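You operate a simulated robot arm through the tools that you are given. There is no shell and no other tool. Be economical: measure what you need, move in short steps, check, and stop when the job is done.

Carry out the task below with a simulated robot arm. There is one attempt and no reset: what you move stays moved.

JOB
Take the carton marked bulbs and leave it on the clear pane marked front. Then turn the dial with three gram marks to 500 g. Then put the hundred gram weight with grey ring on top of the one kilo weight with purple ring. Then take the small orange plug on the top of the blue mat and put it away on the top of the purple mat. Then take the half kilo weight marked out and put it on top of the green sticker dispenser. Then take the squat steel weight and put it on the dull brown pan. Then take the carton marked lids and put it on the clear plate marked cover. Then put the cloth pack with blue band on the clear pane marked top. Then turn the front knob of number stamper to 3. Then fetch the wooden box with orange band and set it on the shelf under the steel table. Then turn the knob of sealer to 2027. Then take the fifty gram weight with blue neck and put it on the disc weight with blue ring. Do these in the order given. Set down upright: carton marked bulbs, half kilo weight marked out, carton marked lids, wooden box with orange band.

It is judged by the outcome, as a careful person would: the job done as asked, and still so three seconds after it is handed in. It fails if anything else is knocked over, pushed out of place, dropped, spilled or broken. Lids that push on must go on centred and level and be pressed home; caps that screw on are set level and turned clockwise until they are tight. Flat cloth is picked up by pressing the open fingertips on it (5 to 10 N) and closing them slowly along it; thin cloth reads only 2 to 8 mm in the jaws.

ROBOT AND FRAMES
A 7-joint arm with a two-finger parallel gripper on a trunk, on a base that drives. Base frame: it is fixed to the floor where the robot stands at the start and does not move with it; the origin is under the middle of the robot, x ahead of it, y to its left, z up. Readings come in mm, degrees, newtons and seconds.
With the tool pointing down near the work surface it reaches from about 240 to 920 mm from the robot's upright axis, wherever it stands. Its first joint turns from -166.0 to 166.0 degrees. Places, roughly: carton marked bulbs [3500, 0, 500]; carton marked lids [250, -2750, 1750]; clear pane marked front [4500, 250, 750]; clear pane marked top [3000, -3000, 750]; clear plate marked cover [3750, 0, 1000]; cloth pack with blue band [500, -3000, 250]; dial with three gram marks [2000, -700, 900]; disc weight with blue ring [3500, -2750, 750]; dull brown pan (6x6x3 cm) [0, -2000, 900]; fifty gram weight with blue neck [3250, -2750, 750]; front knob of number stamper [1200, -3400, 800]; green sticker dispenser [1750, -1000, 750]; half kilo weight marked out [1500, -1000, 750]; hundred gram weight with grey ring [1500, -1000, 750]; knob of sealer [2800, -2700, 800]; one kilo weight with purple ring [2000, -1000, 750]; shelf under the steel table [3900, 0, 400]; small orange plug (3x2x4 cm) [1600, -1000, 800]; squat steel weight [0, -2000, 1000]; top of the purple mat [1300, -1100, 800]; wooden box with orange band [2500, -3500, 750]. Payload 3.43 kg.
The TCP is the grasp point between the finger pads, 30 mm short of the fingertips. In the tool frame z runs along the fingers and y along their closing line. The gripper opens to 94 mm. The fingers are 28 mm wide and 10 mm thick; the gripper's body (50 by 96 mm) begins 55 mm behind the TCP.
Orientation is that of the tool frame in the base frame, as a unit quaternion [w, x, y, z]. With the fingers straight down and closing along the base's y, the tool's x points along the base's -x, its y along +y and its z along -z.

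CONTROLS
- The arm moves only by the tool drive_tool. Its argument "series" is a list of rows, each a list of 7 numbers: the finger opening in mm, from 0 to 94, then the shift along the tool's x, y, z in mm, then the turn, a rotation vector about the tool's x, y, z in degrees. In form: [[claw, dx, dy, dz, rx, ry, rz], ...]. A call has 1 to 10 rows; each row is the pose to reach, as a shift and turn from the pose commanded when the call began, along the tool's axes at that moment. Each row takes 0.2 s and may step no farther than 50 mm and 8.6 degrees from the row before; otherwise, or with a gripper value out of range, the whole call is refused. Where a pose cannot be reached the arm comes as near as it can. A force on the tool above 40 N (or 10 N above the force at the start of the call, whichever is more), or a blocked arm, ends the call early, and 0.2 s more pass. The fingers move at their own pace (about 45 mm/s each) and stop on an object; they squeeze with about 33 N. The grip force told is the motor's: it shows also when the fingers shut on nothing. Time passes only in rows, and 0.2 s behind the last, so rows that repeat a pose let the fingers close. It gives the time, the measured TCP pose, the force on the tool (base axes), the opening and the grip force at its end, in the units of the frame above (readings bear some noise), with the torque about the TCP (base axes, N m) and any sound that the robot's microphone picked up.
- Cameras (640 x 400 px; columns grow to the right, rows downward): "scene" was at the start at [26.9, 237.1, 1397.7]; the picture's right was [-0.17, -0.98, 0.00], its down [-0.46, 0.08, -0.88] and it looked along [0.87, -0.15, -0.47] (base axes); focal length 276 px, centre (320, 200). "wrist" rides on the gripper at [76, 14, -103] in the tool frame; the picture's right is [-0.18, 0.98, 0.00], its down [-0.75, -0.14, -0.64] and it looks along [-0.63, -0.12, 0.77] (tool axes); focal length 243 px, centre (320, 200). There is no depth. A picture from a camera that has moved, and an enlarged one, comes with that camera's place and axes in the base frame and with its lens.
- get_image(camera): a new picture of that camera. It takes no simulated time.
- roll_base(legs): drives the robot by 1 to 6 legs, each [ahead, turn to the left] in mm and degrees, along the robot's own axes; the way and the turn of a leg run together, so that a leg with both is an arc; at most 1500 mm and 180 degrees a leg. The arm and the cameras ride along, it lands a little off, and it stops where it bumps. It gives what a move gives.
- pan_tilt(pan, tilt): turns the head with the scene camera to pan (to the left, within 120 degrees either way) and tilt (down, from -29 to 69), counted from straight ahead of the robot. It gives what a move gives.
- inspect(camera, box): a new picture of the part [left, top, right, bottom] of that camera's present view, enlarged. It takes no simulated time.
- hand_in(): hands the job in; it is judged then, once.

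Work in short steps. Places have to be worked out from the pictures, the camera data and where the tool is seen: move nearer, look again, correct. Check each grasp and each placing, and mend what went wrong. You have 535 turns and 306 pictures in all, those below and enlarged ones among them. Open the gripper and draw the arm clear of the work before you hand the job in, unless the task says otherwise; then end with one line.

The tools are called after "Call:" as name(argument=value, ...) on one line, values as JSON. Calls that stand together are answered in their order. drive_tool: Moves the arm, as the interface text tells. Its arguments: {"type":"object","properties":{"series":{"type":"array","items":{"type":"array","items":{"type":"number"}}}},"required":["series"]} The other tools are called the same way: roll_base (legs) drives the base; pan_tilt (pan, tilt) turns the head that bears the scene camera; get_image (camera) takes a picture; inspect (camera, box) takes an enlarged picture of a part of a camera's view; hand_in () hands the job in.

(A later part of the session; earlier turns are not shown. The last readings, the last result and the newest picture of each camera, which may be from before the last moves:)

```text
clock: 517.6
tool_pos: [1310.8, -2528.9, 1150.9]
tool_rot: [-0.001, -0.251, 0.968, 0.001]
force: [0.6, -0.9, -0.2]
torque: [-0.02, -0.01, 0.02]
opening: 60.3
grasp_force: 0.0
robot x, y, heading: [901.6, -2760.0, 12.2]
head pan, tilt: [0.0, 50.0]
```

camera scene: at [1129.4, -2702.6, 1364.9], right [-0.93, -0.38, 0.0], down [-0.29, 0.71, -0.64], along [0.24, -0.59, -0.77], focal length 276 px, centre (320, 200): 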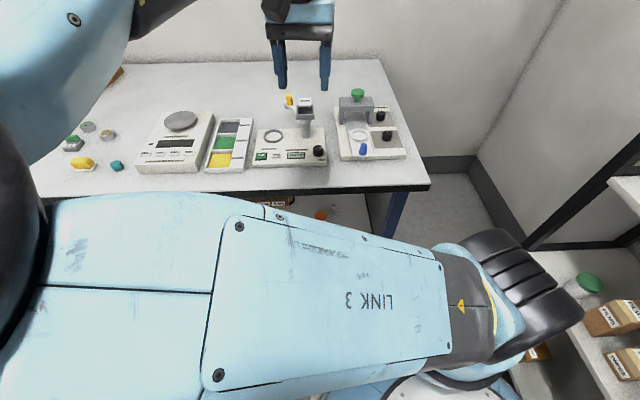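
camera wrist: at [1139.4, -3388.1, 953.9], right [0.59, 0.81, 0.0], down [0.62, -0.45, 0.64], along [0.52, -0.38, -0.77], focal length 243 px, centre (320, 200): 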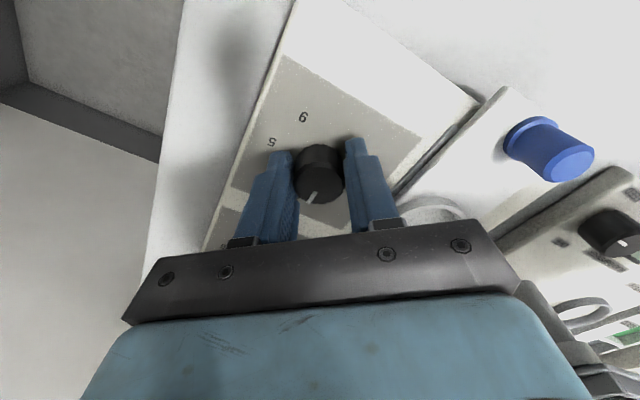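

Call:
roll_base(legs=[[0, 5], [1110, 0]])

Call:
roll_base(legs=[[0, -42]])

Call:
roll_base(legs=[[0, -42]])

Call:
get_image(camera="scene")

```text
clock: 523.9
tool_pos: [2346.9, -2172.6, 1151.8]
tool_rot: [-0.002, -0.29, 0.957, 0.002]
force: [-0.3, -0.1, -0.4]
torque: [-0.02, 0.02, -0.01]
opening: 60.0
grasp_force: 0.0
robot x, y, heading: [1958.8, -2436.1, 16.6]
head pan, tilt: [0.0, 50.0]
```

```text
clock: 526.5
tool_pos: [2425.1, -2502.9, 1152.7]
tool_rot: [-0.001, 0.078, 0.997, 0.002]
force: [0.5, -0.1, 0.3]
torque: [0.01, 0.02, 0.0]
opening: 60.1
grasp_force: 0.0
robot x, y, heading: [1980.3, -2404.3, -25.7]
head pan, tilt: [0.0, 50.0]
```

```text
clock: 529.0
tool_pos: [2242.8, -2774.8, 1152.5]
tool_rot: [0.0, 0.428, 0.904, 0.003]
force: [0.3, -0.1, 0.5]
torque: [-0.03, 0.06, -0.02]
opening: 60.0
grasp_force: 0.0
robot x, y, heading: [2016.6, -2384.0, -66.6]
head pan, tilt: [0.0, 50.0]
```

```text
118 pictures are left
camera scene: at [2237.9, -2310.0, 1364.9], right [-0.92, -0.4, 0.0], down [-0.3, 0.7, -0.64], along [0.25, -0.59, -0.77], focal length 276 px, centre (320, 200)
```

scene: 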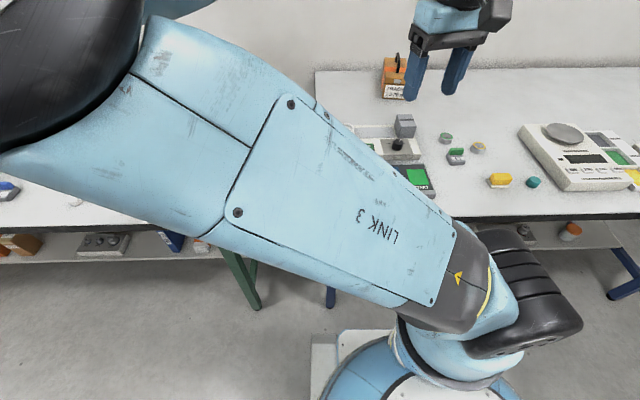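

Call:
drive_tool(series=[[60, 0, -45, 0, 0, 0, 0], [60, 0, -90, 0, 0, 0, 0], [60, 0, -135, 0, 0, 0, 0], [60, 0, -180, 0, 0, 0, 0], [60, 0, -225, 0, 0, 0, 0], [60, 0, -270, 0, 0, 0, 0], [60, 0, -310, 0, 0, 0, 0]])

Call:
get_image(camera="scene")

Call:
inspect(camera="scene", box=[340, 30, 460, 120])

```text
clock: 530.6
tool_pos: [2003.7, -2970.0, 1152.1]
tool_rot: [0.001, 0.427, 0.904, 0.003]
force: [0.0, 0.7, 0.9]
torque: [-0.05, -0.02, 0.03]
opening: 59.9
grasp_force: 0.1
robot x, y, heading: [2014.9, -2386.5, -66.8]
head pan, tilt: [0.0, 50.0]
```

```text
117 pictures are left
camera scene: at [2237.3, -2308.9, 1364.9], right [-0.92, -0.4, 0.0], down [-0.3, 0.7, -0.64], along [0.25, -0.59, -0.77], focal length 276 px, centre (320, 200)
```

scene: 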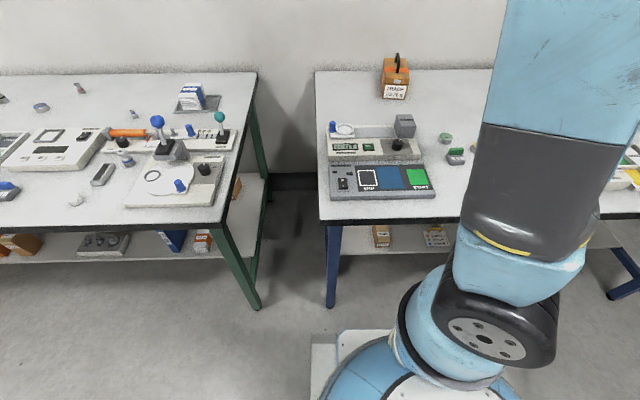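

```text
4.44 times, centred on (400, 75) of scene
camera zoom: at [2237.3, -2308.9, 1364.9], right [-0.92, -0.4, 0.0], down [-0.3, 0.7, -0.64], along [0.25, -0.59, -0.77], focal length 1228 px, centre (-36, 756)
```

zoom: 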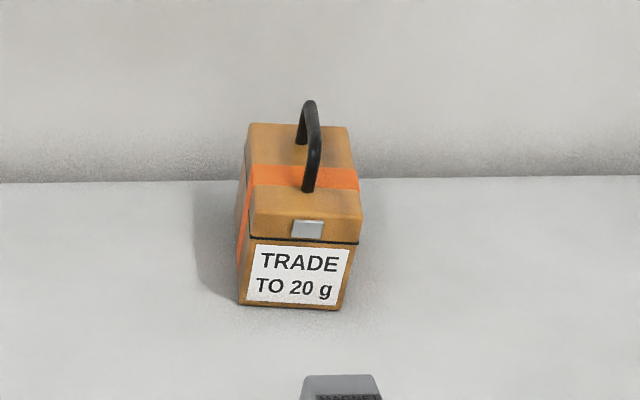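

The box faces us: handle bar runs along the approach direction, centre ≈(2380,-3377), top z≈940. Drive 65 mm closer and bring the tool pitched in front of it.

Call:
roll_base(legs=[[65, 0]])

Call:
drive_tool(series=[[60, 0, 45, 0, 0, -6, -2], [60, 0, 90, 0, 0, -12, -4], [60, 0, 135, 0, 0, -18, -6], [60, 0, 180, 0, 0, -24, -6], [60, 0, 225, 0, 0, -30, -6], [60, 0, 265, 0, 0, -36, -6], [60, 0, 265, 0, 0, -43, -6], [60, 0, 265, 0, 0, -50, -6], [60, 0, 265, 0, 0, -55, -6]])

Call:
get_image(camera="wrist")

```text
clock: 531.6
tool_pos: [2028.4, -3030.5, 1151.4]
tool_rot: [0.0, 0.427, 0.904, 0.003]
force: [-0.3, -0.1, 0.5]
torque: [0.0, -0.01, -0.01]
opening: 59.8
grasp_force: 0.1
robot x, y, heading: [2041.8, -2445.1, -66.9]
head pan, tilt: [0.0, 50.0]
```

```text
clock: 533.2
tool_pos: [2176.2, -2888.0, 1144.0]
tool_rot: [0.3, 0.448, 0.829, -0.146]
force: [0.6, 0.7, 0.0]
torque: [-0.01, 0.0, -0.03]
opening: 60.1
grasp_force: 0.0
out of reach, approached as far as the arm can: row 7
robot x, y, heading: [2043.0, -2447.0, -66.8]
head pan, tilt: [0.0, 50.0]
stopped in row 7: the arm was blocked; the commanded pose is now the measured one
```

```text
115 pictures are left
camera wrist: at [2118.6, -2779.4, 1176.3], right [0.89, 0.43, 0.14], down [-0.04, -0.24, 0.97], along [0.45, -0.87, -0.2], focal length 243 px, centre (320, 200)
```

wrist: 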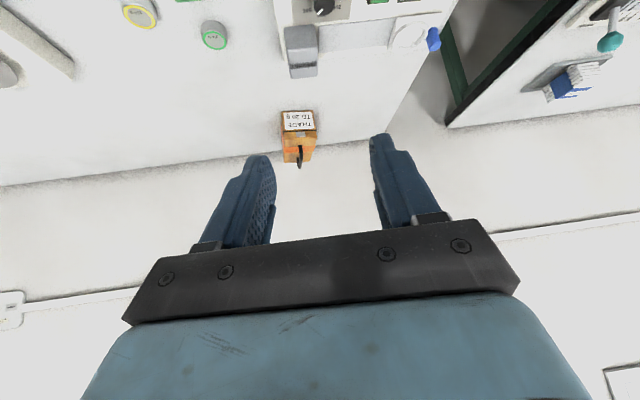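

Call:
drive_tool(series=[[60, -25, -9, 34, 1.2, -2.8, 1.5], [60, -50, -18, 68, 2.5, -5.7, 3.1], [60, -75, -26, 101, 3.7, -8.5, 4.6], [60, -101, -35, 135, 5, -11.3, 6.2], [60, -126, -44, 169, 6.2, -14.2, 7.7], [60, -151, -52, 203, 7.5, -17, 9.3]])

Call:
get_image(camera="wrist")

```text
clock: 534.6
tool_pos: [2274.9, -3118.5, 1082.2]
tool_rot: [0.402, 0.498, 0.729, -0.242]
force: [0.5, 0.0, 0.0]
torque: [0.0, -0.01, 0.0]
opening: 59.9
grasp_force: 0.1
robot x, y, heading: [2040.7, -2443.1, -66.6]
head pan, tilt: [0.0, 50.0]
```

```text
114 pictures are left
camera wrist: at [2240.5, -2995.8, 1077.6], right [0.94, 0.28, 0.2], down [-0.21, 0.03, 0.98], along [0.27, -0.96, 0.09], focal length 243 px, centre (320, 200)
```

wrist: 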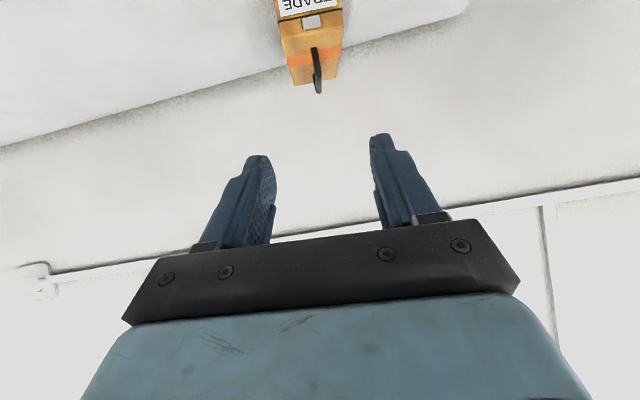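

Call:
inspect(camera="wrist", box=[260, 0, 380, 110])

```text
3.64 times, centred on (320, 55) of wrist
camera zoom: at [2240.5, -2995.8, 1077.6], right [0.94, 0.28, 0.2], down [-0.21, 0.03, 0.98], along [0.27, -0.96, 0.09], focal length 882 px, centre (320, 727)
```

zoom: 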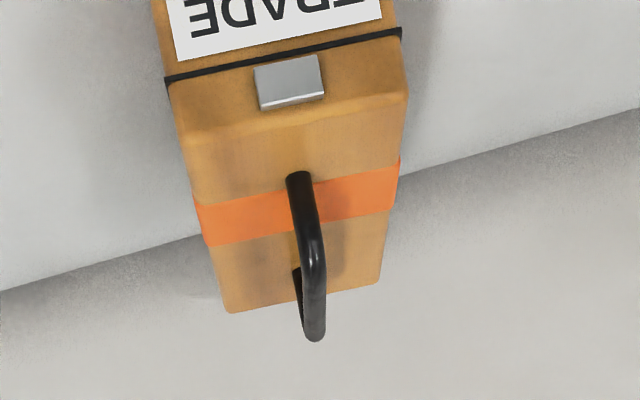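

Call:
drive_tool(series=[[60, 27, -1, 18, 0, 0, -1], [60, 55, -3, 37, 0, 0, -2], [60, 82, -5, 55, 0, 0, -3.3], [60, 107, -6, 73, 0, 0, -3.3]])

Call:
get_image(camera="wrist")

Call:
inspect(camera="wrist", box=[240, 60, 400, 200])

```text
clock: 535.6
tool_pos: [2274.2, -3119.0, 953.0]
tool_rot: [0.394, 0.479, 0.742, -0.255]
force: [0.0, 0.7, -0.1]
torque: [-0.01, -0.02, -0.02]
opening: 59.8
grasp_force: 0.1
robot x, y, heading: [2041.1, -2442.9, -66.7]
head pan, tilt: [0.0, 50.0]
```

```text
112 pictures are left
camera wrist: at [2235.9, -2997.1, 948.1], right [0.94, 0.31, 0.15], down [-0.17, 0.04, 0.98], along [0.3, -0.95, 0.1], focal length 243 px, centre (320, 200)
```

wrist: 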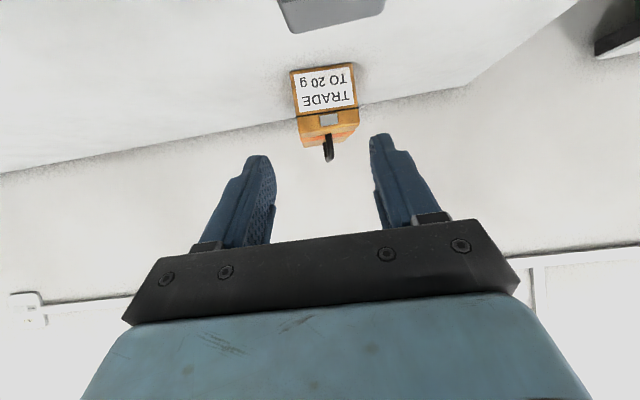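

```text
2.86 times, centred on (320, 130) of wrist
camera zoom: at [2235.9, -2997.1, 948.1], right [0.94, 0.31, 0.15], down [-0.17, 0.04, 0.98], along [0.3, -0.95, 0.1], focal length 693 px, centre (320, 400)
```

zoom: 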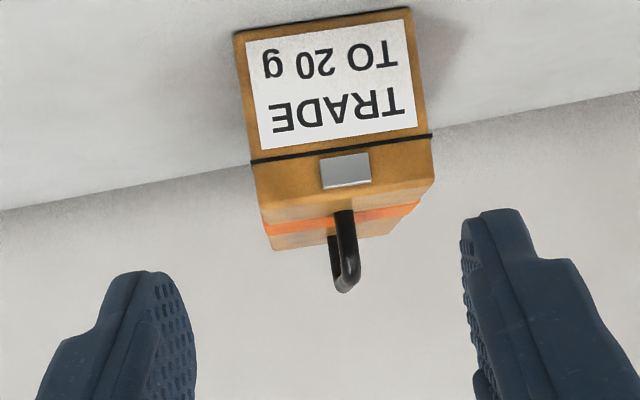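

Two wrist views: table z≈804, lid top z≈886, handle bar centre ≈(2392,-3398), z≈918. Approach level toward the handle.

Call:
drive_tool(series=[[60, -19, -1, 36, 0, 0, 0], [60, -38, -2, 72, 0, 0, 0], [60, -57, -3, 108, 0, 0, 0], [60, -75, -5, 145, 0, 0, 0], [60, -94, -6, 181, 0, 0, 0]])

Call:
get_image(camera="wrist")

```text
clock: 536.8
tool_pos: [2353.2, -3308.5, 929.1]
tool_rot: [0.394, 0.48, 0.741, -0.255]
force: [0.3, 0.4, 1.1]
torque: [0.03, -0.01, 0.01]
opening: 59.8
grasp_force: 0.0
robot x, y, heading: [2042.2, -2446.0, -66.7]
head pan, tilt: [0.0, 50.0]
```

```text
110 pictures are left
camera wrist: at [2314.4, -3185.2, 924.7], right [0.94, 0.31, 0.15], down [-0.17, 0.04, 0.98], along [0.3, -0.95, 0.09], focal length 243 px, centre (320, 200)
```

wrist: 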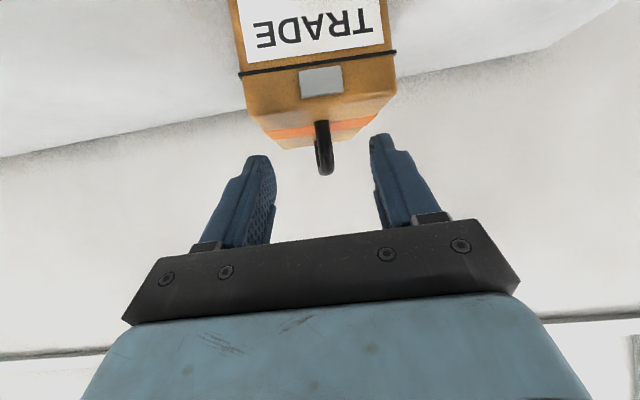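

Lateral alignment is good. Advance so the fingers straddle the handle bar.

Call:
drive_tool(series=[[60, -14, 0, 24, 0, 0, 0], [60, -25, 0, 46, 0, 0, 0], [60, -36, 0, 66, 0, 0, 0], [60, -48, 0, 88, 0, 0, 0]])

Call:
get_image(camera="wrist")

Call:
inspect(camera="scene", box=[340, 30, 460, 120])

```text
clock: 537.8
tool_pos: [2394.7, -3396.5, 921.0]
tool_rot: [0.395, 0.478, 0.742, -0.254]
force: [-0.2, -0.5, 1.0]
torque: [-0.01, -0.01, 0.0]
opening: 60.0
grasp_force: 0.1
robot x, y, heading: [2041.0, -2446.7, -66.8]
head pan, tilt: [0.0, 50.0]
```

```text
109 pictures are left
camera wrist: at [2355.5, -3275.2, 915.1], right [0.94, 0.31, 0.15], down [-0.18, 0.04, 0.98], along [0.3, -0.95, 0.09], focal length 243 px, centre (320, 200)
```

wrist: 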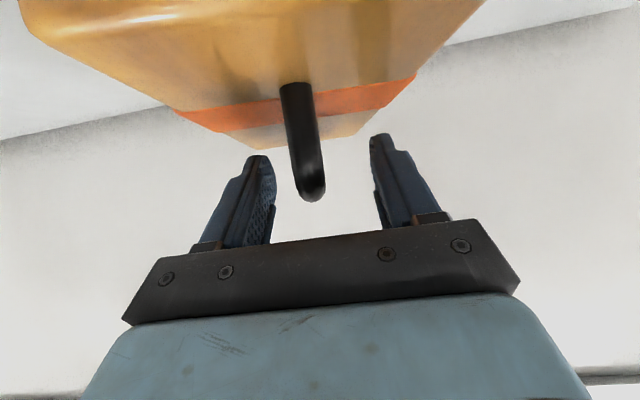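

```text
4.44 times, centred on (400, 75) of scene
camera zoom: at [2263.5, -2369.6, 1364.8], right [-0.92, -0.39, 0.0], down [-0.3, 0.7, -0.64], along [0.25, -0.59, -0.77], focal length 1228 px, centre (-36, 756)
```

zoom: 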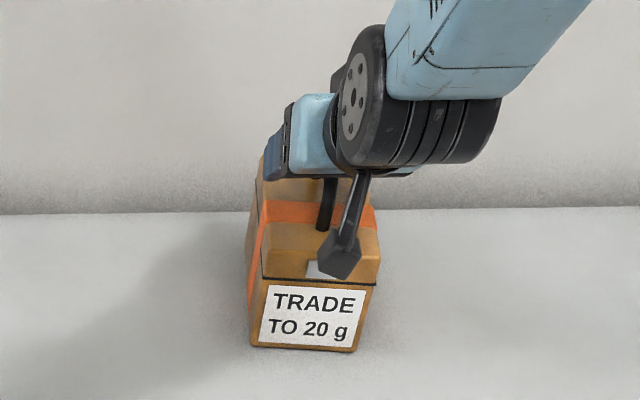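

The bar is between the fingers. Close on it.

Call:
drive_tool(series=[[45, 0, 0, 0, 0, 0, 0], [30, 0, 0, 0, 0, 0, 0], [15, 0, 0, 0, 0, 0, 0], [5, 0, 0, 0, 0, 0, 0], [5, 0, 0, 0, 0, 0, 0], [5, 0, 0, 0, 0, 0, 0]])

Call:
get_image(camera="wrist")

```text
clock: 539.2
tool_pos: [2395.2, -3395.8, 919.1]
tool_rot: [0.395, 0.479, 0.742, -0.254]
force: [2.8, 0.1, 0.5]
torque: [0.07, 0.03, -0.07]
opening: 14.8
grasp_force: 33.3
robot x, y, heading: [2041.4, -2444.7, -66.5]
head pan, tilt: [0.0, 50.0]
```

```text
107 pictures are left
camera wrist: at [2355.8, -3275.0, 914.7], right [0.94, 0.31, 0.15], down [-0.17, 0.04, 0.98], along [0.3, -0.95, 0.09], focal length 243 px, centre (320, 200)
```

wrist: 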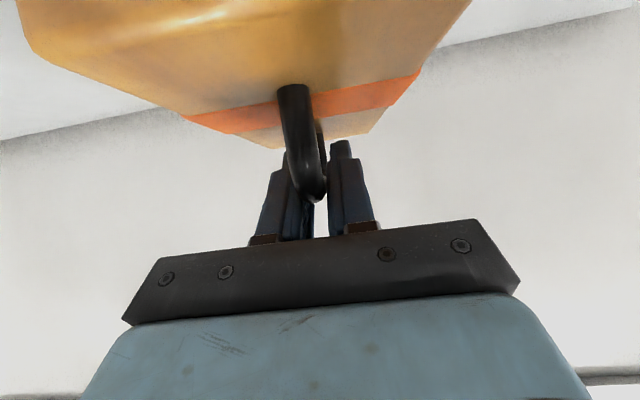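

Gripped on 15 mm bar. Lift 40 mm and check for tilt.

Call:
drive_tool(series=[[5, -8, 0, -6, 0, 0, 0], [5, -17, 0, -11, 0, 0, 0], [5, -25, 0, -17, 0, 0, 0], [5, -33, 0, -22, 0, 0, 0]])

Call:
get_image(camera="wrist")

Call:
inspect(camera="scene", box=[340, 20, 460, 120])

```text
clock: 540.2
tool_pos: [2394.4, -3398.2, 959.6]
tool_rot: [0.394, 0.479, 0.743, -0.253]
force: [-0.7, -0.3, -5.0]
torque: [0.02, 0.01, -0.03]
opening: 14.7
grasp_force: 33.0
robot x, y, heading: [2042.5, -2442.8, -66.7]
head pan, tilt: [0.0, 50.0]
```

```text
106 pictures are left
camera wrist: at [2355.8, -3276.3, 954.6], right [0.94, 0.31, 0.15], down [-0.17, 0.04, 0.98], along [0.3, -0.95, 0.09], focal length 243 px, centre (320, 200)
```

wrist: 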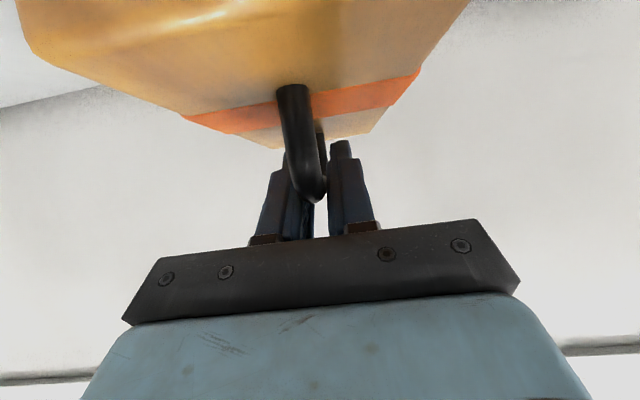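

```text
4.00 times, centred on (400, 70) of scene
camera zoom: at [2263.8, -2370.4, 1364.8], right [-0.92, -0.39, 0.0], down [-0.3, 0.7, -0.64], along [0.25, -0.59, -0.77], focal length 1105 px, centre (0, 720)
```

zoom: 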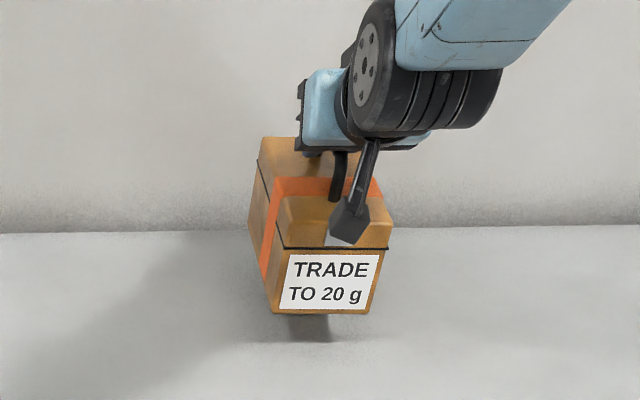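

Level, ~0.5 kg. Raise and pull back.

Call:
drive_tool(series=[[5, -36, 0, -24, 0, 0, 0], [5, -72, 0, -48, 0, 0, 0], [5, -108, 0, -73, 0, 0, 0], [5, -84, 0, -108, 0, 0, 0], [5, -60, 0, -143, 0, 0, 0], [5, -36, 0, -178, 0, 0, 0], [5, -12, 0, -213, 0, 0, 0], [5, 12, 0, -248, 0, 0, 0], [5, 36, 0, -283, 0, 0, 0], [5, 60, 0, -318, 0, 0, 0]])

Call:
roll_base(legs=[[-150, 0]])

Call:
get_image(camera="scene")

```text
clock: 542.4
tool_pos: [2273.8, -3127.6, 1086.6]
tool_rot: [0.394, 0.479, 0.742, -0.253]
force: [0.5, -0.3, -6.7]
torque: [-0.02, 0.0, 0.03]
opening: 14.6
grasp_force: 33.2
robot x, y, heading: [2040.4, -2443.7, -66.8]
head pan, tilt: [0.0, 50.0]
```

```text
clock: 543.8
tool_pos: [2212.5, -2988.2, 1088.3]
tool_rot: [0.395, 0.48, 0.741, -0.255]
force: [-0.2, 0.1, -5.5]
torque: [0.05, 0.01, -0.02]
opening: 14.9
grasp_force: 33.2
robot x, y, heading: [1984.2, -2306.2, -66.7]
head pan, tilt: [0.0, 50.0]
```

```text
104 pictures are left
camera scene: at [2204.0, -2231.4, 1364.8], right [-0.92, -0.39, 0.0], down [-0.3, 0.7, -0.64], along [0.25, -0.59, -0.77], focal length 276 px, centre (320, 200)
```

scene: 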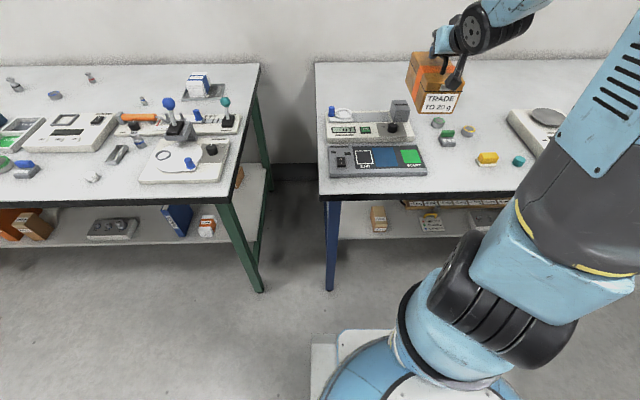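

Now carry it to the steel table. Turn left in steps.

Call:
roll_base(legs=[[0, 36]])

Call:
roll_base(legs=[[0, 36]])

Call:
roll_base(legs=[[0, 36]])

```text
clock: 545.4
tool_pos: [2438.3, -2862.1, 1087.7]
tool_rot: [0.433, 0.336, 0.817, -0.178]
force: [0.5, -0.3, -5.6]
torque: [-0.06, 0.05, -0.03]
opening: 15.0
grasp_force: 32.6
robot x, y, heading: [1959.3, -2321.7, -45.6]
head pan, tilt: [0.0, 50.0]
stopped in leg 1: the robot was blocked; the commanded pose is now the measured one
```

```text
clock: 547.0
tool_pos: [2587.8, -2675.2, 1087.4]
tool_rot: [0.456, 0.192, 0.863, -0.101]
force: [0.1, 0.3, -5.2]
torque: [-0.04, 0.07, -0.02]
opening: 14.6
grasp_force: 32.5
robot x, y, heading: [1952.6, -2339.2, -26.4]
head pan, tilt: [0.0, 50.0]
stopped in leg 1: the robot was blocked; the commanded pose is now the measured one
```

```text
clock: 548.6
tool_pos: [2662.4, -2457.9, 1088.8]
tool_rot: [0.466, 0.049, 0.883, -0.026]
force: [0.1, 1.1, -4.8]
torque: [-0.06, 0.02, -0.02]
opening: 15.0
grasp_force: 33.0
robot x, y, heading: [1946.6, -2361.6, -7.3]
head pan, tilt: [0.0, 50.0]
stopped in leg 1: the robot was blocked; the commanded pose is now the measured one
```

Call:
roll_base(legs=[[0, 18]])

Call:
roll_base(legs=[[0, 18]])

Call:
roll_base(legs=[[0, 15]])

Call:
get_image(camera="wrist")

```text
clock: 550.1
tool_pos: [2659.9, -2246.1, 1088.6]
tool_rot: [0.464, -0.083, 0.881, 0.044]
force: [-0.9, -0.4, -5.8]
torque: [-0.08, 0.0, 0.01]
opening: 15.0
grasp_force: 33.1
robot x, y, heading: [1952.5, -2383.2, 10.2]
head pan, tilt: [0.0, 50.0]
stopped in leg 1: the robot was blocked; the commanded pose is now the measured one
```

```text
clock: 551.5
tool_pos: [2595.6, -2053.7, 1089.4]
tool_rot: [0.453, -0.208, 0.86, 0.108]
force: [1.0, 0.9, -5.1]
torque: [-0.04, -0.02, 0.0]
opening: 14.7
grasp_force: 32.9
robot x, y, heading: [1961.4, -2396.0, 26.4]
head pan, tilt: [0.0, 50.0]
stopped in leg 1: the robot was blocked; the commanded pose is now the measured one
```

```text
clock: 553.1
tool_pos: [2486.6, -1906.4, 1090.1]
tool_rot: [0.435, -0.316, 0.827, 0.166]
force: [-0.4, 0.3, -5.5]
torque: [-0.04, 0.0, 0.01]
opening: 14.9
grasp_force: 32.9
robot x, y, heading: [1972.0, -2414.3, 41.5]
head pan, tilt: [0.0, 50.0]
stopped in leg 1: the robot was blocked; the commanded pose is now the measured one
```

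```text
103 pictures are left
camera wrist: at [2383.2, -1980.9, 1085.0], right [-0.58, 0.8, 0.15], down [0.02, -0.17, 0.98], along [0.82, 0.57, 0.09], focal length 243 px, centre (320, 200)
```

wrist: 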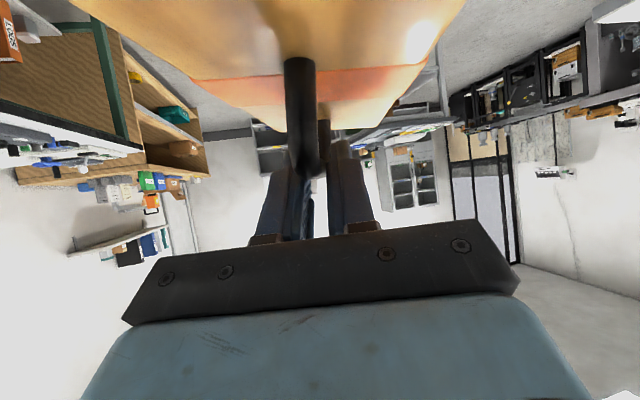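

Call:
roll_base(legs=[[0, 3], [1340, 0]])

Call:
roll_base(legs=[[0, 17]])

Call:
roll_base(legs=[[0, 17]])

Call:
roll_base(legs=[[0, 14]])

```text
clock: 560.4
tool_pos: [3420.7, -927.2, 1088.8]
tool_rot: [0.43, -0.341, 0.816, 0.179]
force: [0.3, -0.7, -6.2]
torque: [-0.03, -0.03, -0.01]
opening: 14.8
grasp_force: 33.2
robot x, y, heading: [2937.0, -1465.7, 44.6]
head pan, tilt: [0.0, 50.0]
```

```text
clock: 561.9
tool_pos: [3247.0, -813.9, 1089.4]
tool_rot: [0.399, -0.457, 0.758, 0.239]
force: [0.3, -0.2, -5.4]
torque: [0.0, 0.04, 0.01]
opening: 10.4
grasp_force: 32.5
robot x, y, heading: [2951.5, -1470.1, 60.8]
head pan, tilt: [0.0, 50.0]
stopped in leg 1: the robot was blocked; the commanded pose is now the measured one
```

```text
clock: 563.5
tool_pos: [3047.3, -757.3, 1091.2]
tool_rot: [0.361, -0.562, 0.684, 0.295]
force: [0.1, 0.0, -6.1]
torque: [0.0, 0.0, 0.0]
opening: 10.5
grasp_force: 32.9
robot x, y, heading: [2971.0, -1481.8, 77.9]
head pan, tilt: [0.0, 50.0]
stopped in leg 1: the robot was blocked; the commanded pose is now the measured one
```

```text
clock: 564.8
tool_pos: [2870.7, -754.4, 1090.6]
tool_rot: [-0.323, 0.64, -0.611, -0.337]
force: [-0.8, -0.1, -5.2]
torque: [-0.02, 0.02, -0.04]
opening: 10.6
grasp_force: 33.0
robot x, y, heading: [2988.3, -1474.6, 91.8]
head pan, tilt: [0.0, 50.0]
```

The opening changed to 10.5 mm; check how the box hangs.

Call:
get_image(camera="wrist")

Call:
get_image(camera="scene")

```text
102 pictures are left
camera wrist: at [2863.4, -883.6, 1086.8], right [-0.99, 0.06, 0.15], down [0.14, -0.1, 0.99], along [0.07, 0.99, 0.09], focal length 243 px, centre (320, 200)
```

wrist: 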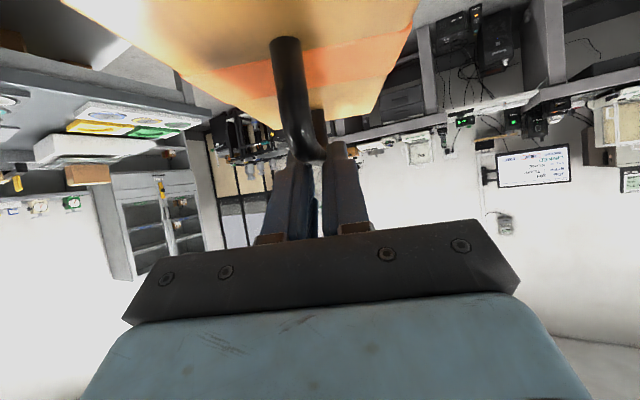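

```text
101 pictures are left
camera scene: at [2750.5, -1465.8, 1364.9], right [1.0, 0.04, 0.0], down [0.03, -0.77, -0.64], along [-0.02, 0.64, -0.77], focal length 276 px, centre (320, 200)
```

scene: 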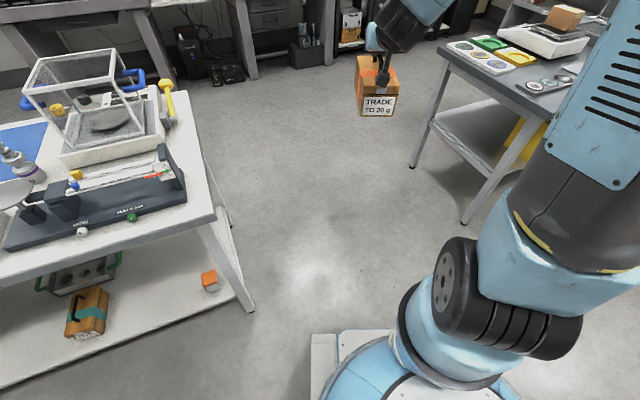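

Still held, slightly turned. Continue carefully, heading a bit more west.

Call:
roll_base(legs=[[0, 4]])

Call:
roll_base(legs=[[1300, 0], [950, 0]])

```text
clock: 565.7
tool_pos: [2821.0, -765.4, 1092.8]
tool_rot: [-0.311, 0.661, -0.588, -0.348]
force: [0.3, 0.0, -5.4]
torque: [0.01, 0.03, -0.02]
opening: 10.5
grasp_force: 33.1
robot x, y, heading: [2988.3, -1476.0, 96.2]
head pan, tilt: [0.0, 50.0]
```

```text
clock: 577.0
tool_pos: [2595.0, 1477.1, 1092.0]
tool_rot: [-0.311, 0.66, -0.59, -0.346]
force: [-0.2, 0.5, -5.0]
torque: [-0.03, -0.01, 0.01]
opening: 10.6
grasp_force: 32.9
robot x, y, heading: [2763.5, 766.6, 96.3]
head pan, tilt: [0.0, 50.0]
```

Turn right in small steps.

Call:
roll_base(legs=[[0, -18]])

Call:
roll_base(legs=[[0, -18]])

Call:
roll_base(legs=[[0, -18]])

Call:
roll_base(legs=[[0, -18]])

Call:
roll_base(legs=[[0, -18]])

```text
clock: 578.7
tool_pos: [2825.0, 1493.3, 1092.5]
tool_rot: [0.362, -0.558, 0.687, 0.292]
force: [-0.4, 0.2, -3.6]
torque: [-0.01, 0.02, -0.02]
opening: 10.6
grasp_force: 33.7
robot x, y, heading: [2738.1, 770.8, 77.7]
head pan, tilt: [0.0, 50.0]
stopped in leg 1: the robot was blocked; the commanded pose is now the measured one
```

```text
clock: 580.4
tool_pos: [3040.0, 1433.4, 1092.8]
tool_rot: [0.401, -0.445, 0.766, 0.233]
force: [0.5, 1.1, -6.2]
torque: [0.02, 0.04, -0.03]
opening: 10.7
grasp_force: 33.1
robot x, y, heading: [2721.5, 781.4, 59.6]
head pan, tilt: [0.0, 50.0]
stopped in leg 1: the robot was blocked; the commanded pose is now the measured one
```

```text
clock: 581.9
tool_pos: [3221.0, 1313.4, 1092.8]
tool_rot: [0.432, -0.324, 0.824, 0.17]
force: [-0.2, -0.1, -5.7]
torque: [0.01, 0.02, 0.0]
opening: 10.8
grasp_force: 33.1
robot x, y, heading: [2717.1, 800.4, 41.9]
head pan, tilt: [0.0, 50.0]
stopped in leg 1: the robot was blocked; the commanded pose is now the measured one
```

```text
clock: 583.4
tool_pos: [3346.9, 1149.3, 1093.2]
tool_rot: [0.451, -0.203, 0.863, 0.105]
force: [0.6, 0.9, -5.7]
torque: [0.06, 0.04, -0.01]
opening: 10.7
grasp_force: 33.2
robot x, y, heading: [2704.4, 816.6, 25.3]
head pan, tilt: [0.0, 50.0]
stopped in leg 1: the robot was blocked; the commanded pose is now the measured one
```

```text
clock: 584.8
tool_pos: [3410.6, 970.3, 1092.7]
tool_rot: [0.461, -0.081, 0.883, 0.043]
force: [-0.2, 0.3, -5.9]
torque: [0.07, 0.03, -0.01]
opening: 10.4
grasp_force: 33.0
robot x, y, heading: [2702.7, 835.3, 10.1]
head pan, tilt: [0.0, 50.0]
stopped in leg 1: the robot was blocked; the commanded pose is now the measured one
```

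Call:
roll_base(legs=[[590, 0]])

Call:
roll_base(legs=[[0, -18]])

Call:
roll_base(legs=[[0, -18]])

Call:
roll_base(legs=[[0, -18]])

Call:
roll_base(legs=[[0, -18]])

Call:
get_image(camera="scene")

```text
clock: 588.2
tool_pos: [3992.2, 1065.4, 1094.1]
tool_rot: [0.462, -0.079, 0.882, 0.042]
force: [0.5, 0.0, -4.7]
torque: [0.04, 0.03, -0.02]
opening: 10.4
grasp_force: 33.4
robot x, y, heading: [3278.7, 935.3, 9.5]
head pan, tilt: [0.0, 50.0]
```

```text
clock: 589.6
tool_pos: [4000.4, 873.1, 1094.0]
tool_rot: [0.461, 0.041, 0.886, -0.019]
force: [0.3, -1.0, -5.2]
torque: [0.09, 0.01, -0.01]
opening: 10.7
grasp_force: 32.6
robot x, y, heading: [3282.5, 956.1, -6.2]
head pan, tilt: [0.0, 50.0]
stopped in leg 1: the robot was blocked; the commanded pose is now the measured one
```

```text
clock: 591.0
tool_pos: [3952.0, 684.3, 1094.7]
tool_rot: [0.454, 0.162, 0.872, -0.082]
force: [-0.4, 0.6, -5.1]
torque: [0.08, -0.03, 0.01]
opening: 10.3
grasp_force: 32.9
robot x, y, heading: [3288.6, 967.2, -21.8]
head pan, tilt: [0.0, 50.0]
stopped in leg 1: the robot was blocked; the commanded pose is now the measured one
```

```text
clock: 592.5
tool_pos: [3848.3, 510.7, 1094.7]
tool_rot: [0.439, 0.284, 0.84, -0.145]
force: [0.5, 0.4, -4.9]
torque: [0.09, -0.04, 0.04]
opening: 10.5
grasp_force: 32.9
robot x, y, heading: [3299.3, 983.7, -38.2]
head pan, tilt: [0.0, 50.0]
stopped in leg 1: the robot was blocked; the commanded pose is now the measured one
```

```text
clock: 594.0
tool_pos: [3689.6, 369.4, 1095.3]
tool_rot: [0.411, 0.407, 0.789, -0.207]
force: [-0.4, 0.9, -6.1]
torque: [0.05, -0.05, -0.02]
opening: 10.4
grasp_force: 33.3
robot x, y, heading: [3315.8, 992.6, -55.6]
head pan, tilt: [0.0, 50.0]
stopped in leg 1: the robot was blocked; the commanded pose is now the measured one
```

```text
100 pictures are left
camera scene: at [3520.7, 1110.6, 1364.8], right [-0.82, -0.57, 0.0], down [-0.43, 0.63, -0.64], along [0.36, -0.53, -0.77], focal length 276 px, centre (320, 200)
```

scene: 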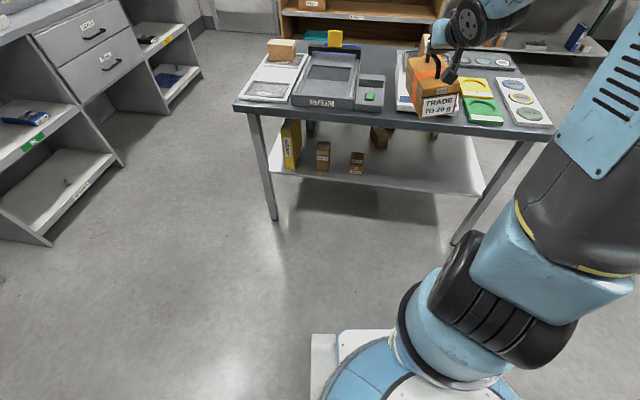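

The shelf has free room right of the two cartons. Back 100 mm, then bring the box in front of the shelf, squared to the table.

Call:
roll_base(legs=[[-100, 0]])

Call:
drive_tool(series=[[5, 0, -20, 0, 2, 0, 1.4], [5, 0, -40, 0, 4, 0, 2.8], [5, 0, -60, 0, 6, 0, 4.2], [5, 0, -80, 0, 8, 0, 5.6], [5, 0, -90, 0, 10.3, 0, 7]])

Call:
get_image(camera="wrist")

```text
clock: 595.2
tool_pos: [3633.3, 452.7, 1095.9]
tool_rot: [0.412, 0.406, 0.788, -0.209]
force: [-0.5, 0.9, -6.6]
torque: [0.04, -0.05, -0.01]
opening: 10.7
grasp_force: 32.8
robot x, y, heading: [3262.4, 1078.8, -55.6]
head pan, tilt: [0.0, 50.0]
```

```text
clock: 596.4
tool_pos: [3559.9, 399.1, 1095.8]
tool_rot: [0.385, 0.49, 0.74, -0.253]
force: [0.4, -0.6, -5.1]
torque: [0.07, -0.04, 0.0]
opening: 10.5
grasp_force: 33.0
robot x, y, heading: [3262.0, 1077.7, -55.4]
head pan, tilt: [0.0, 50.0]
```

```text
99 pictures are left
camera wrist: at [3523.0, 522.3, 1092.5], right [0.95, 0.29, 0.15], down [-0.17, 0.03, 0.99], along [0.28, -0.96, 0.08], focal length 243 px, centre (320, 200)
```

wrist: 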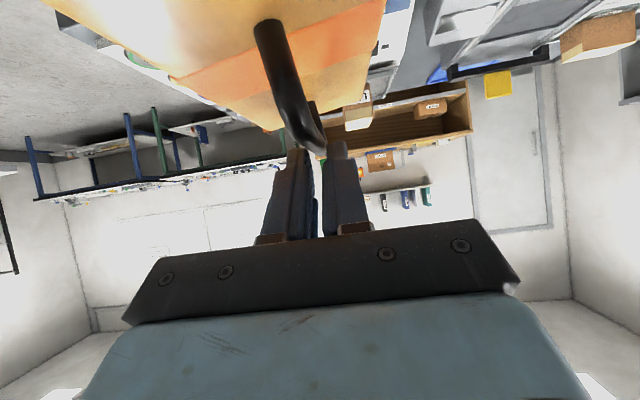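

Call:
inspect(camera="scene", box=[360, 0, 560, 130])

```text
3.08 times, centred on (460, 65) of scene
camera zoom: at [3463.6, 1193.6, 1364.8], right [-0.82, -0.57, 0.0], down [-0.43, 0.63, -0.64], along [0.36, -0.53, -0.77], focal length 850 px, centre (-111, 615)
```

zoom: 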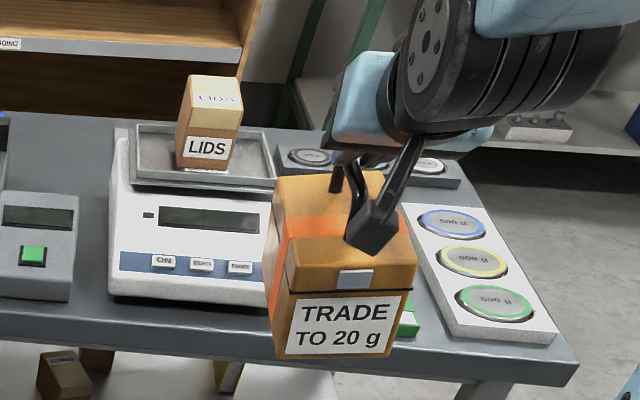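

Call:
inspect(camera="wrist", box=[220, 0, 420, 250])

```text
1.60 times, centred on (320, 125) of wrist
camera zoom: at [3523.0, 522.3, 1092.5], right [0.95, 0.29, 0.15], down [-0.17, 0.03, 0.99], along [0.28, -0.96, 0.08], focal length 388 px, centre (320, 320)
```

zoom: 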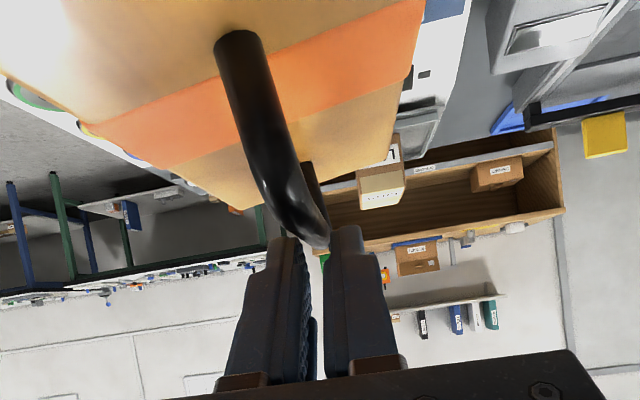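

The handle has slipped toward the fingertips, so I move gently from here. Lower slowly in front of the shelf.

Call:
drive_tool(series=[[0, 20, 0, 14, 0, 0, 0], [0, 43, 0, 30, 0, 0, 0], [0, 66, 0, 46, 0, 0, 0], [0, 89, 0, 62, 0, 0, 0], [0, 112, 0, 78, 0, 0, 0], [0, 135, 0, 94, 0, 0, 0], [0, 158, 0, 110, 0, 0, 0], [0, 181, 0, 126, 0, 0, 0], [0, 200, 0, 140, 0, 0, 0]])

Call:
drive_tool(series=[[0, 20, 0, 14, 0, 0, 0], [0, 43, 0, 30, 0, 0, 0], [0, 66, 0, 46, 0, 0, 0], [0, 89, 0, 62, 0, 0, 0], [0, 112, 0, 78, 0, 0, 0], [0, 135, 0, 94, 0, 0, 0], [0, 158, 0, 110, 0, 0, 0], [0, 181, 0, 126, 0, 0, 0], [0, 200, 0, 140, 0, 0, 0]])

Call:
get_image(camera="scene")

Call:
get_image(camera="wrist")

```text
clock: 598.4
tool_pos: [3560.3, 400.9, 850.6]
tool_rot: [0.386, 0.489, 0.74, -0.253]
force: [-0.5, 0.3, -5.6]
torque: [0.05, -0.03, 0.01]
opening: 10.8
grasp_force: 32.7
robot x, y, heading: [3257.7, 1075.3, -55.7]
head pan, tilt: [0.0, 50.0]
```

```text
clock: 600.4
tool_pos: [3562.3, 399.5, 607.8]
tool_rot: [0.386, 0.489, 0.741, -0.253]
force: [-0.7, -0.2, -5.4]
torque: [0.04, -0.01, -0.01]
opening: 10.6
grasp_force: 32.4
robot x, y, heading: [3261.6, 1075.5, -55.2]
head pan, tilt: [0.0, 50.0]
```

```text
96 pictures are left
camera scene: at [3463.6, 1193.5, 1364.8], right [-0.82, -0.57, 0.0], down [-0.43, 0.63, -0.64], along [0.36, -0.53, -0.77], focal length 276 px, centre (320, 200)
```

scene: 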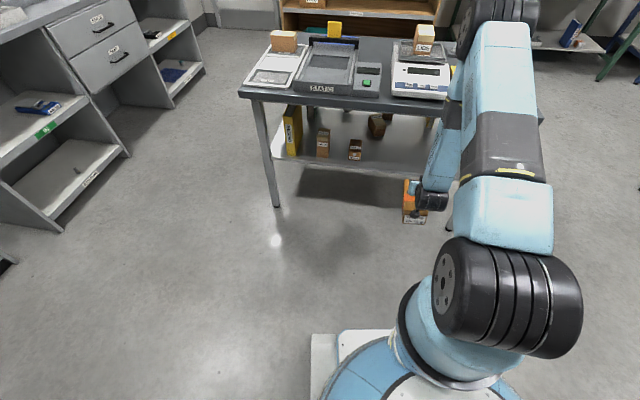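

```text
95 pictures are left
camera wrist: at [3524.7, 522.5, 604.1], right [0.94, 0.29, 0.15], down [-0.17, 0.03, 0.99], along [0.28, -0.96, 0.08], focal length 243 px, centre (320, 200)
```

wrist: 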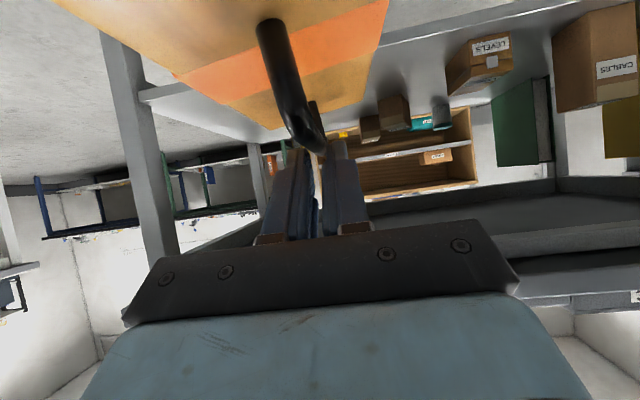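

Call:
inspect(camera="wrist", box=[360, 80, 640, 310])

Call:
inspect(camera="scene", box=[230, 60, 560, 260])

```text
1.74 times, centred on (500, 195) of wrist
camera zoom: at [3524.7, 522.5, 604.1], right [0.94, 0.29, 0.15], down [-0.17, 0.03, 0.99], along [0.28, -0.96, 0.08], focal length 422 px, centre (7, 209)
```

zoom: 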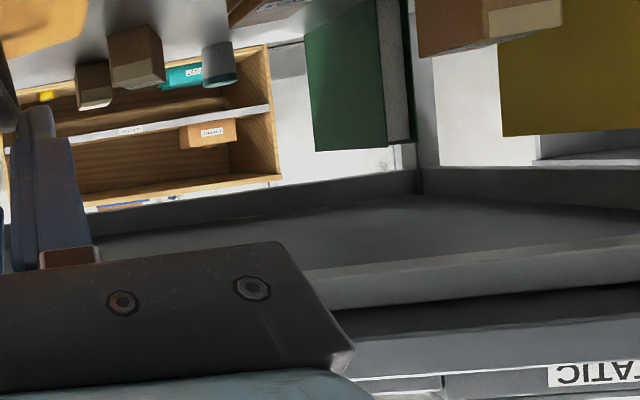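

```text
1.94 times, centred on (395, 160) of scene
camera zoom: at [3463.6, 1193.5, 1364.8], right [-0.82, -0.57, 0.0], down [-0.43, 0.63, -0.64], along [0.36, -0.53, -0.77], focal length 536 px, centre (174, 278)
```

zoom: 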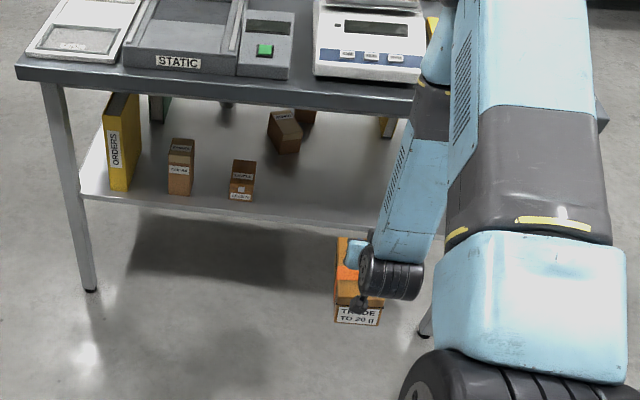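

The apron bottom is at z≈728, so there is enough room. Drive the base 60 mm forward to stay in reach.

Call:
roll_base(legs=[[60, 0]])

Call:
get_image(camera="wrist")

```text
clock: 601.3
tool_pos: [3596.3, 350.5, 606.4]
tool_rot: [0.386, 0.488, 0.741, -0.252]
force: [0.3, 0.1, -6.2]
torque: [0.04, -0.07, 0.04]
opening: 10.5
grasp_force: 33.5
robot x, y, heading: [3293.8, 1027.0, -55.4]
head pan, tilt: [0.0, 50.0]
```

```text
92 pictures are left
camera wrist: at [3559.3, 472.6, 604.1], right [0.94, 0.29, 0.15], down [-0.17, 0.03, 0.99], along [0.28, -0.96, 0.08], focal length 243 px, centre (320, 200)
```

wrist: 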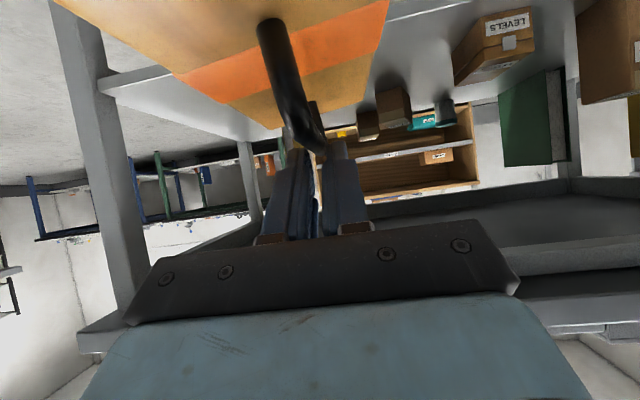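

Advance slowly under the table.

Call:
drive_tool(series=[[0, -12, -4, 17, 0, 0, 0], [0, -26, -8, 37, 0, 0, 0], [0, -40, -12, 57, 0, 0, 0], [0, -54, -17, 77, 0, 0, 0], [0, -68, -21, 97, 0, 0, 0], [0, -82, -25, 117, 0, 0, 0], [0, -96, -29, 137, 0, 0, 0], [0, -110, -34, 157, 0, 0, 0]])

Call:
get_image(camera="wrist")

Call:
get_image(camera="scene")

```text
clock: 603.1
tool_pos: [3641.3, 161.3, 606.7]
tool_rot: [0.385, 0.489, 0.741, -0.253]
force: [-0.3, 0.0, -5.3]
torque: [0.07, -0.03, 0.01]
opening: 10.6
grasp_force: 32.8
robot x, y, heading: [3294.9, 1025.2, -55.3]
head pan, tilt: [0.0, 50.0]
```

```text
91 pictures are left
camera wrist: at [3603.4, 283.4, 604.6], right [0.94, 0.29, 0.15], down [-0.17, 0.03, 0.99], along [0.28, -0.96, 0.07], focal length 243 px, centre (320, 200)
```

wrist: 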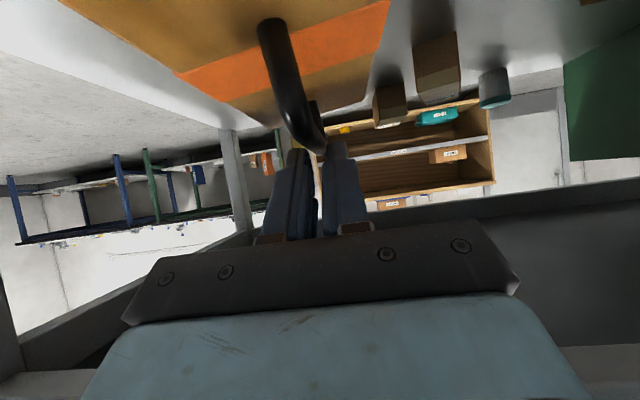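

```text
90 pictures are left
camera scene: at [3498.1, 1143.3, 1364.8], right [-0.82, -0.57, 0.0], down [-0.43, 0.63, -0.64], along [0.36, -0.53, -0.77], focal length 276 px, centre (320, 200)
```

scene: 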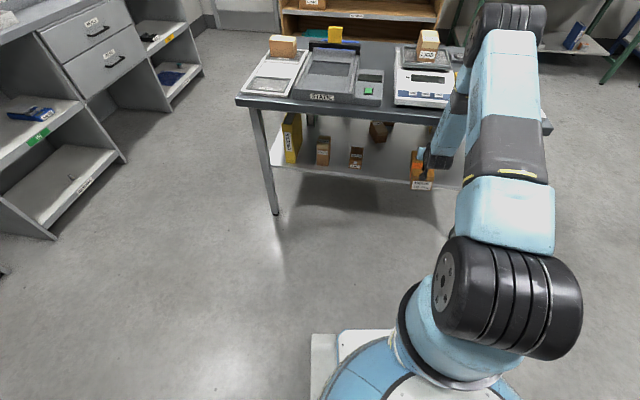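

Forearm is near the table edge but similar to the earlier pick; advance 75 mm more in gentle steps (the force guard is on).

Call:
drive_tool(series=[[0, -9, 0, 13, 0, 0, 0], [0, -20, 0, 28, 0, 0, 0], [0, -31, 0, 44, 0, 0, 0], [0, -43, 0, 61, 0, 0, 0]])

Call:
get_image(camera="wrist")

Call:
inspect(camera="scene", box=[360, 0, 560, 200])

```text
clock: 604.1
tool_pos: [3669.5, 92.3, 607.6]
tool_rot: [0.386, 0.489, 0.741, -0.253]
force: [0.0, -0.1, -5.8]
torque: [0.04, -0.04, 0.02]
opening: 10.2
grasp_force: 32.9
robot x, y, heading: [3295.2, 1028.1, -55.4]
head pan, tilt: [0.0, 50.0]
```

```text
89 pictures are left
camera wrist: at [3632.8, 214.6, 604.6], right [0.94, 0.29, 0.15], down [-0.17, 0.03, 0.99], along [0.28, -0.96, 0.07], focal length 243 px, centre (320, 200)
```

wrist: 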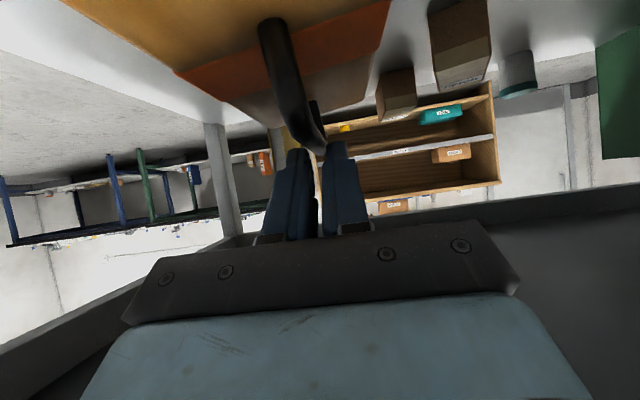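

```text
2.00 times, centred on (460, 100) of scene
camera zoom: at [3498.1, 1143.3, 1364.9], right [-0.82, -0.57, 0.0], down [-0.43, 0.63, -0.64], along [0.36, -0.53, -0.77], focal length 553 px, centre (40, 400)
```

zoom: 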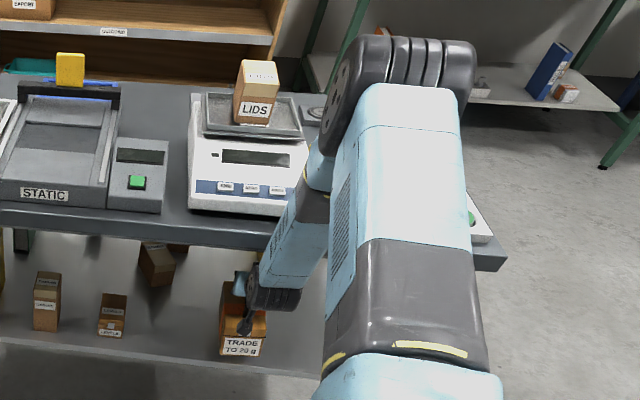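

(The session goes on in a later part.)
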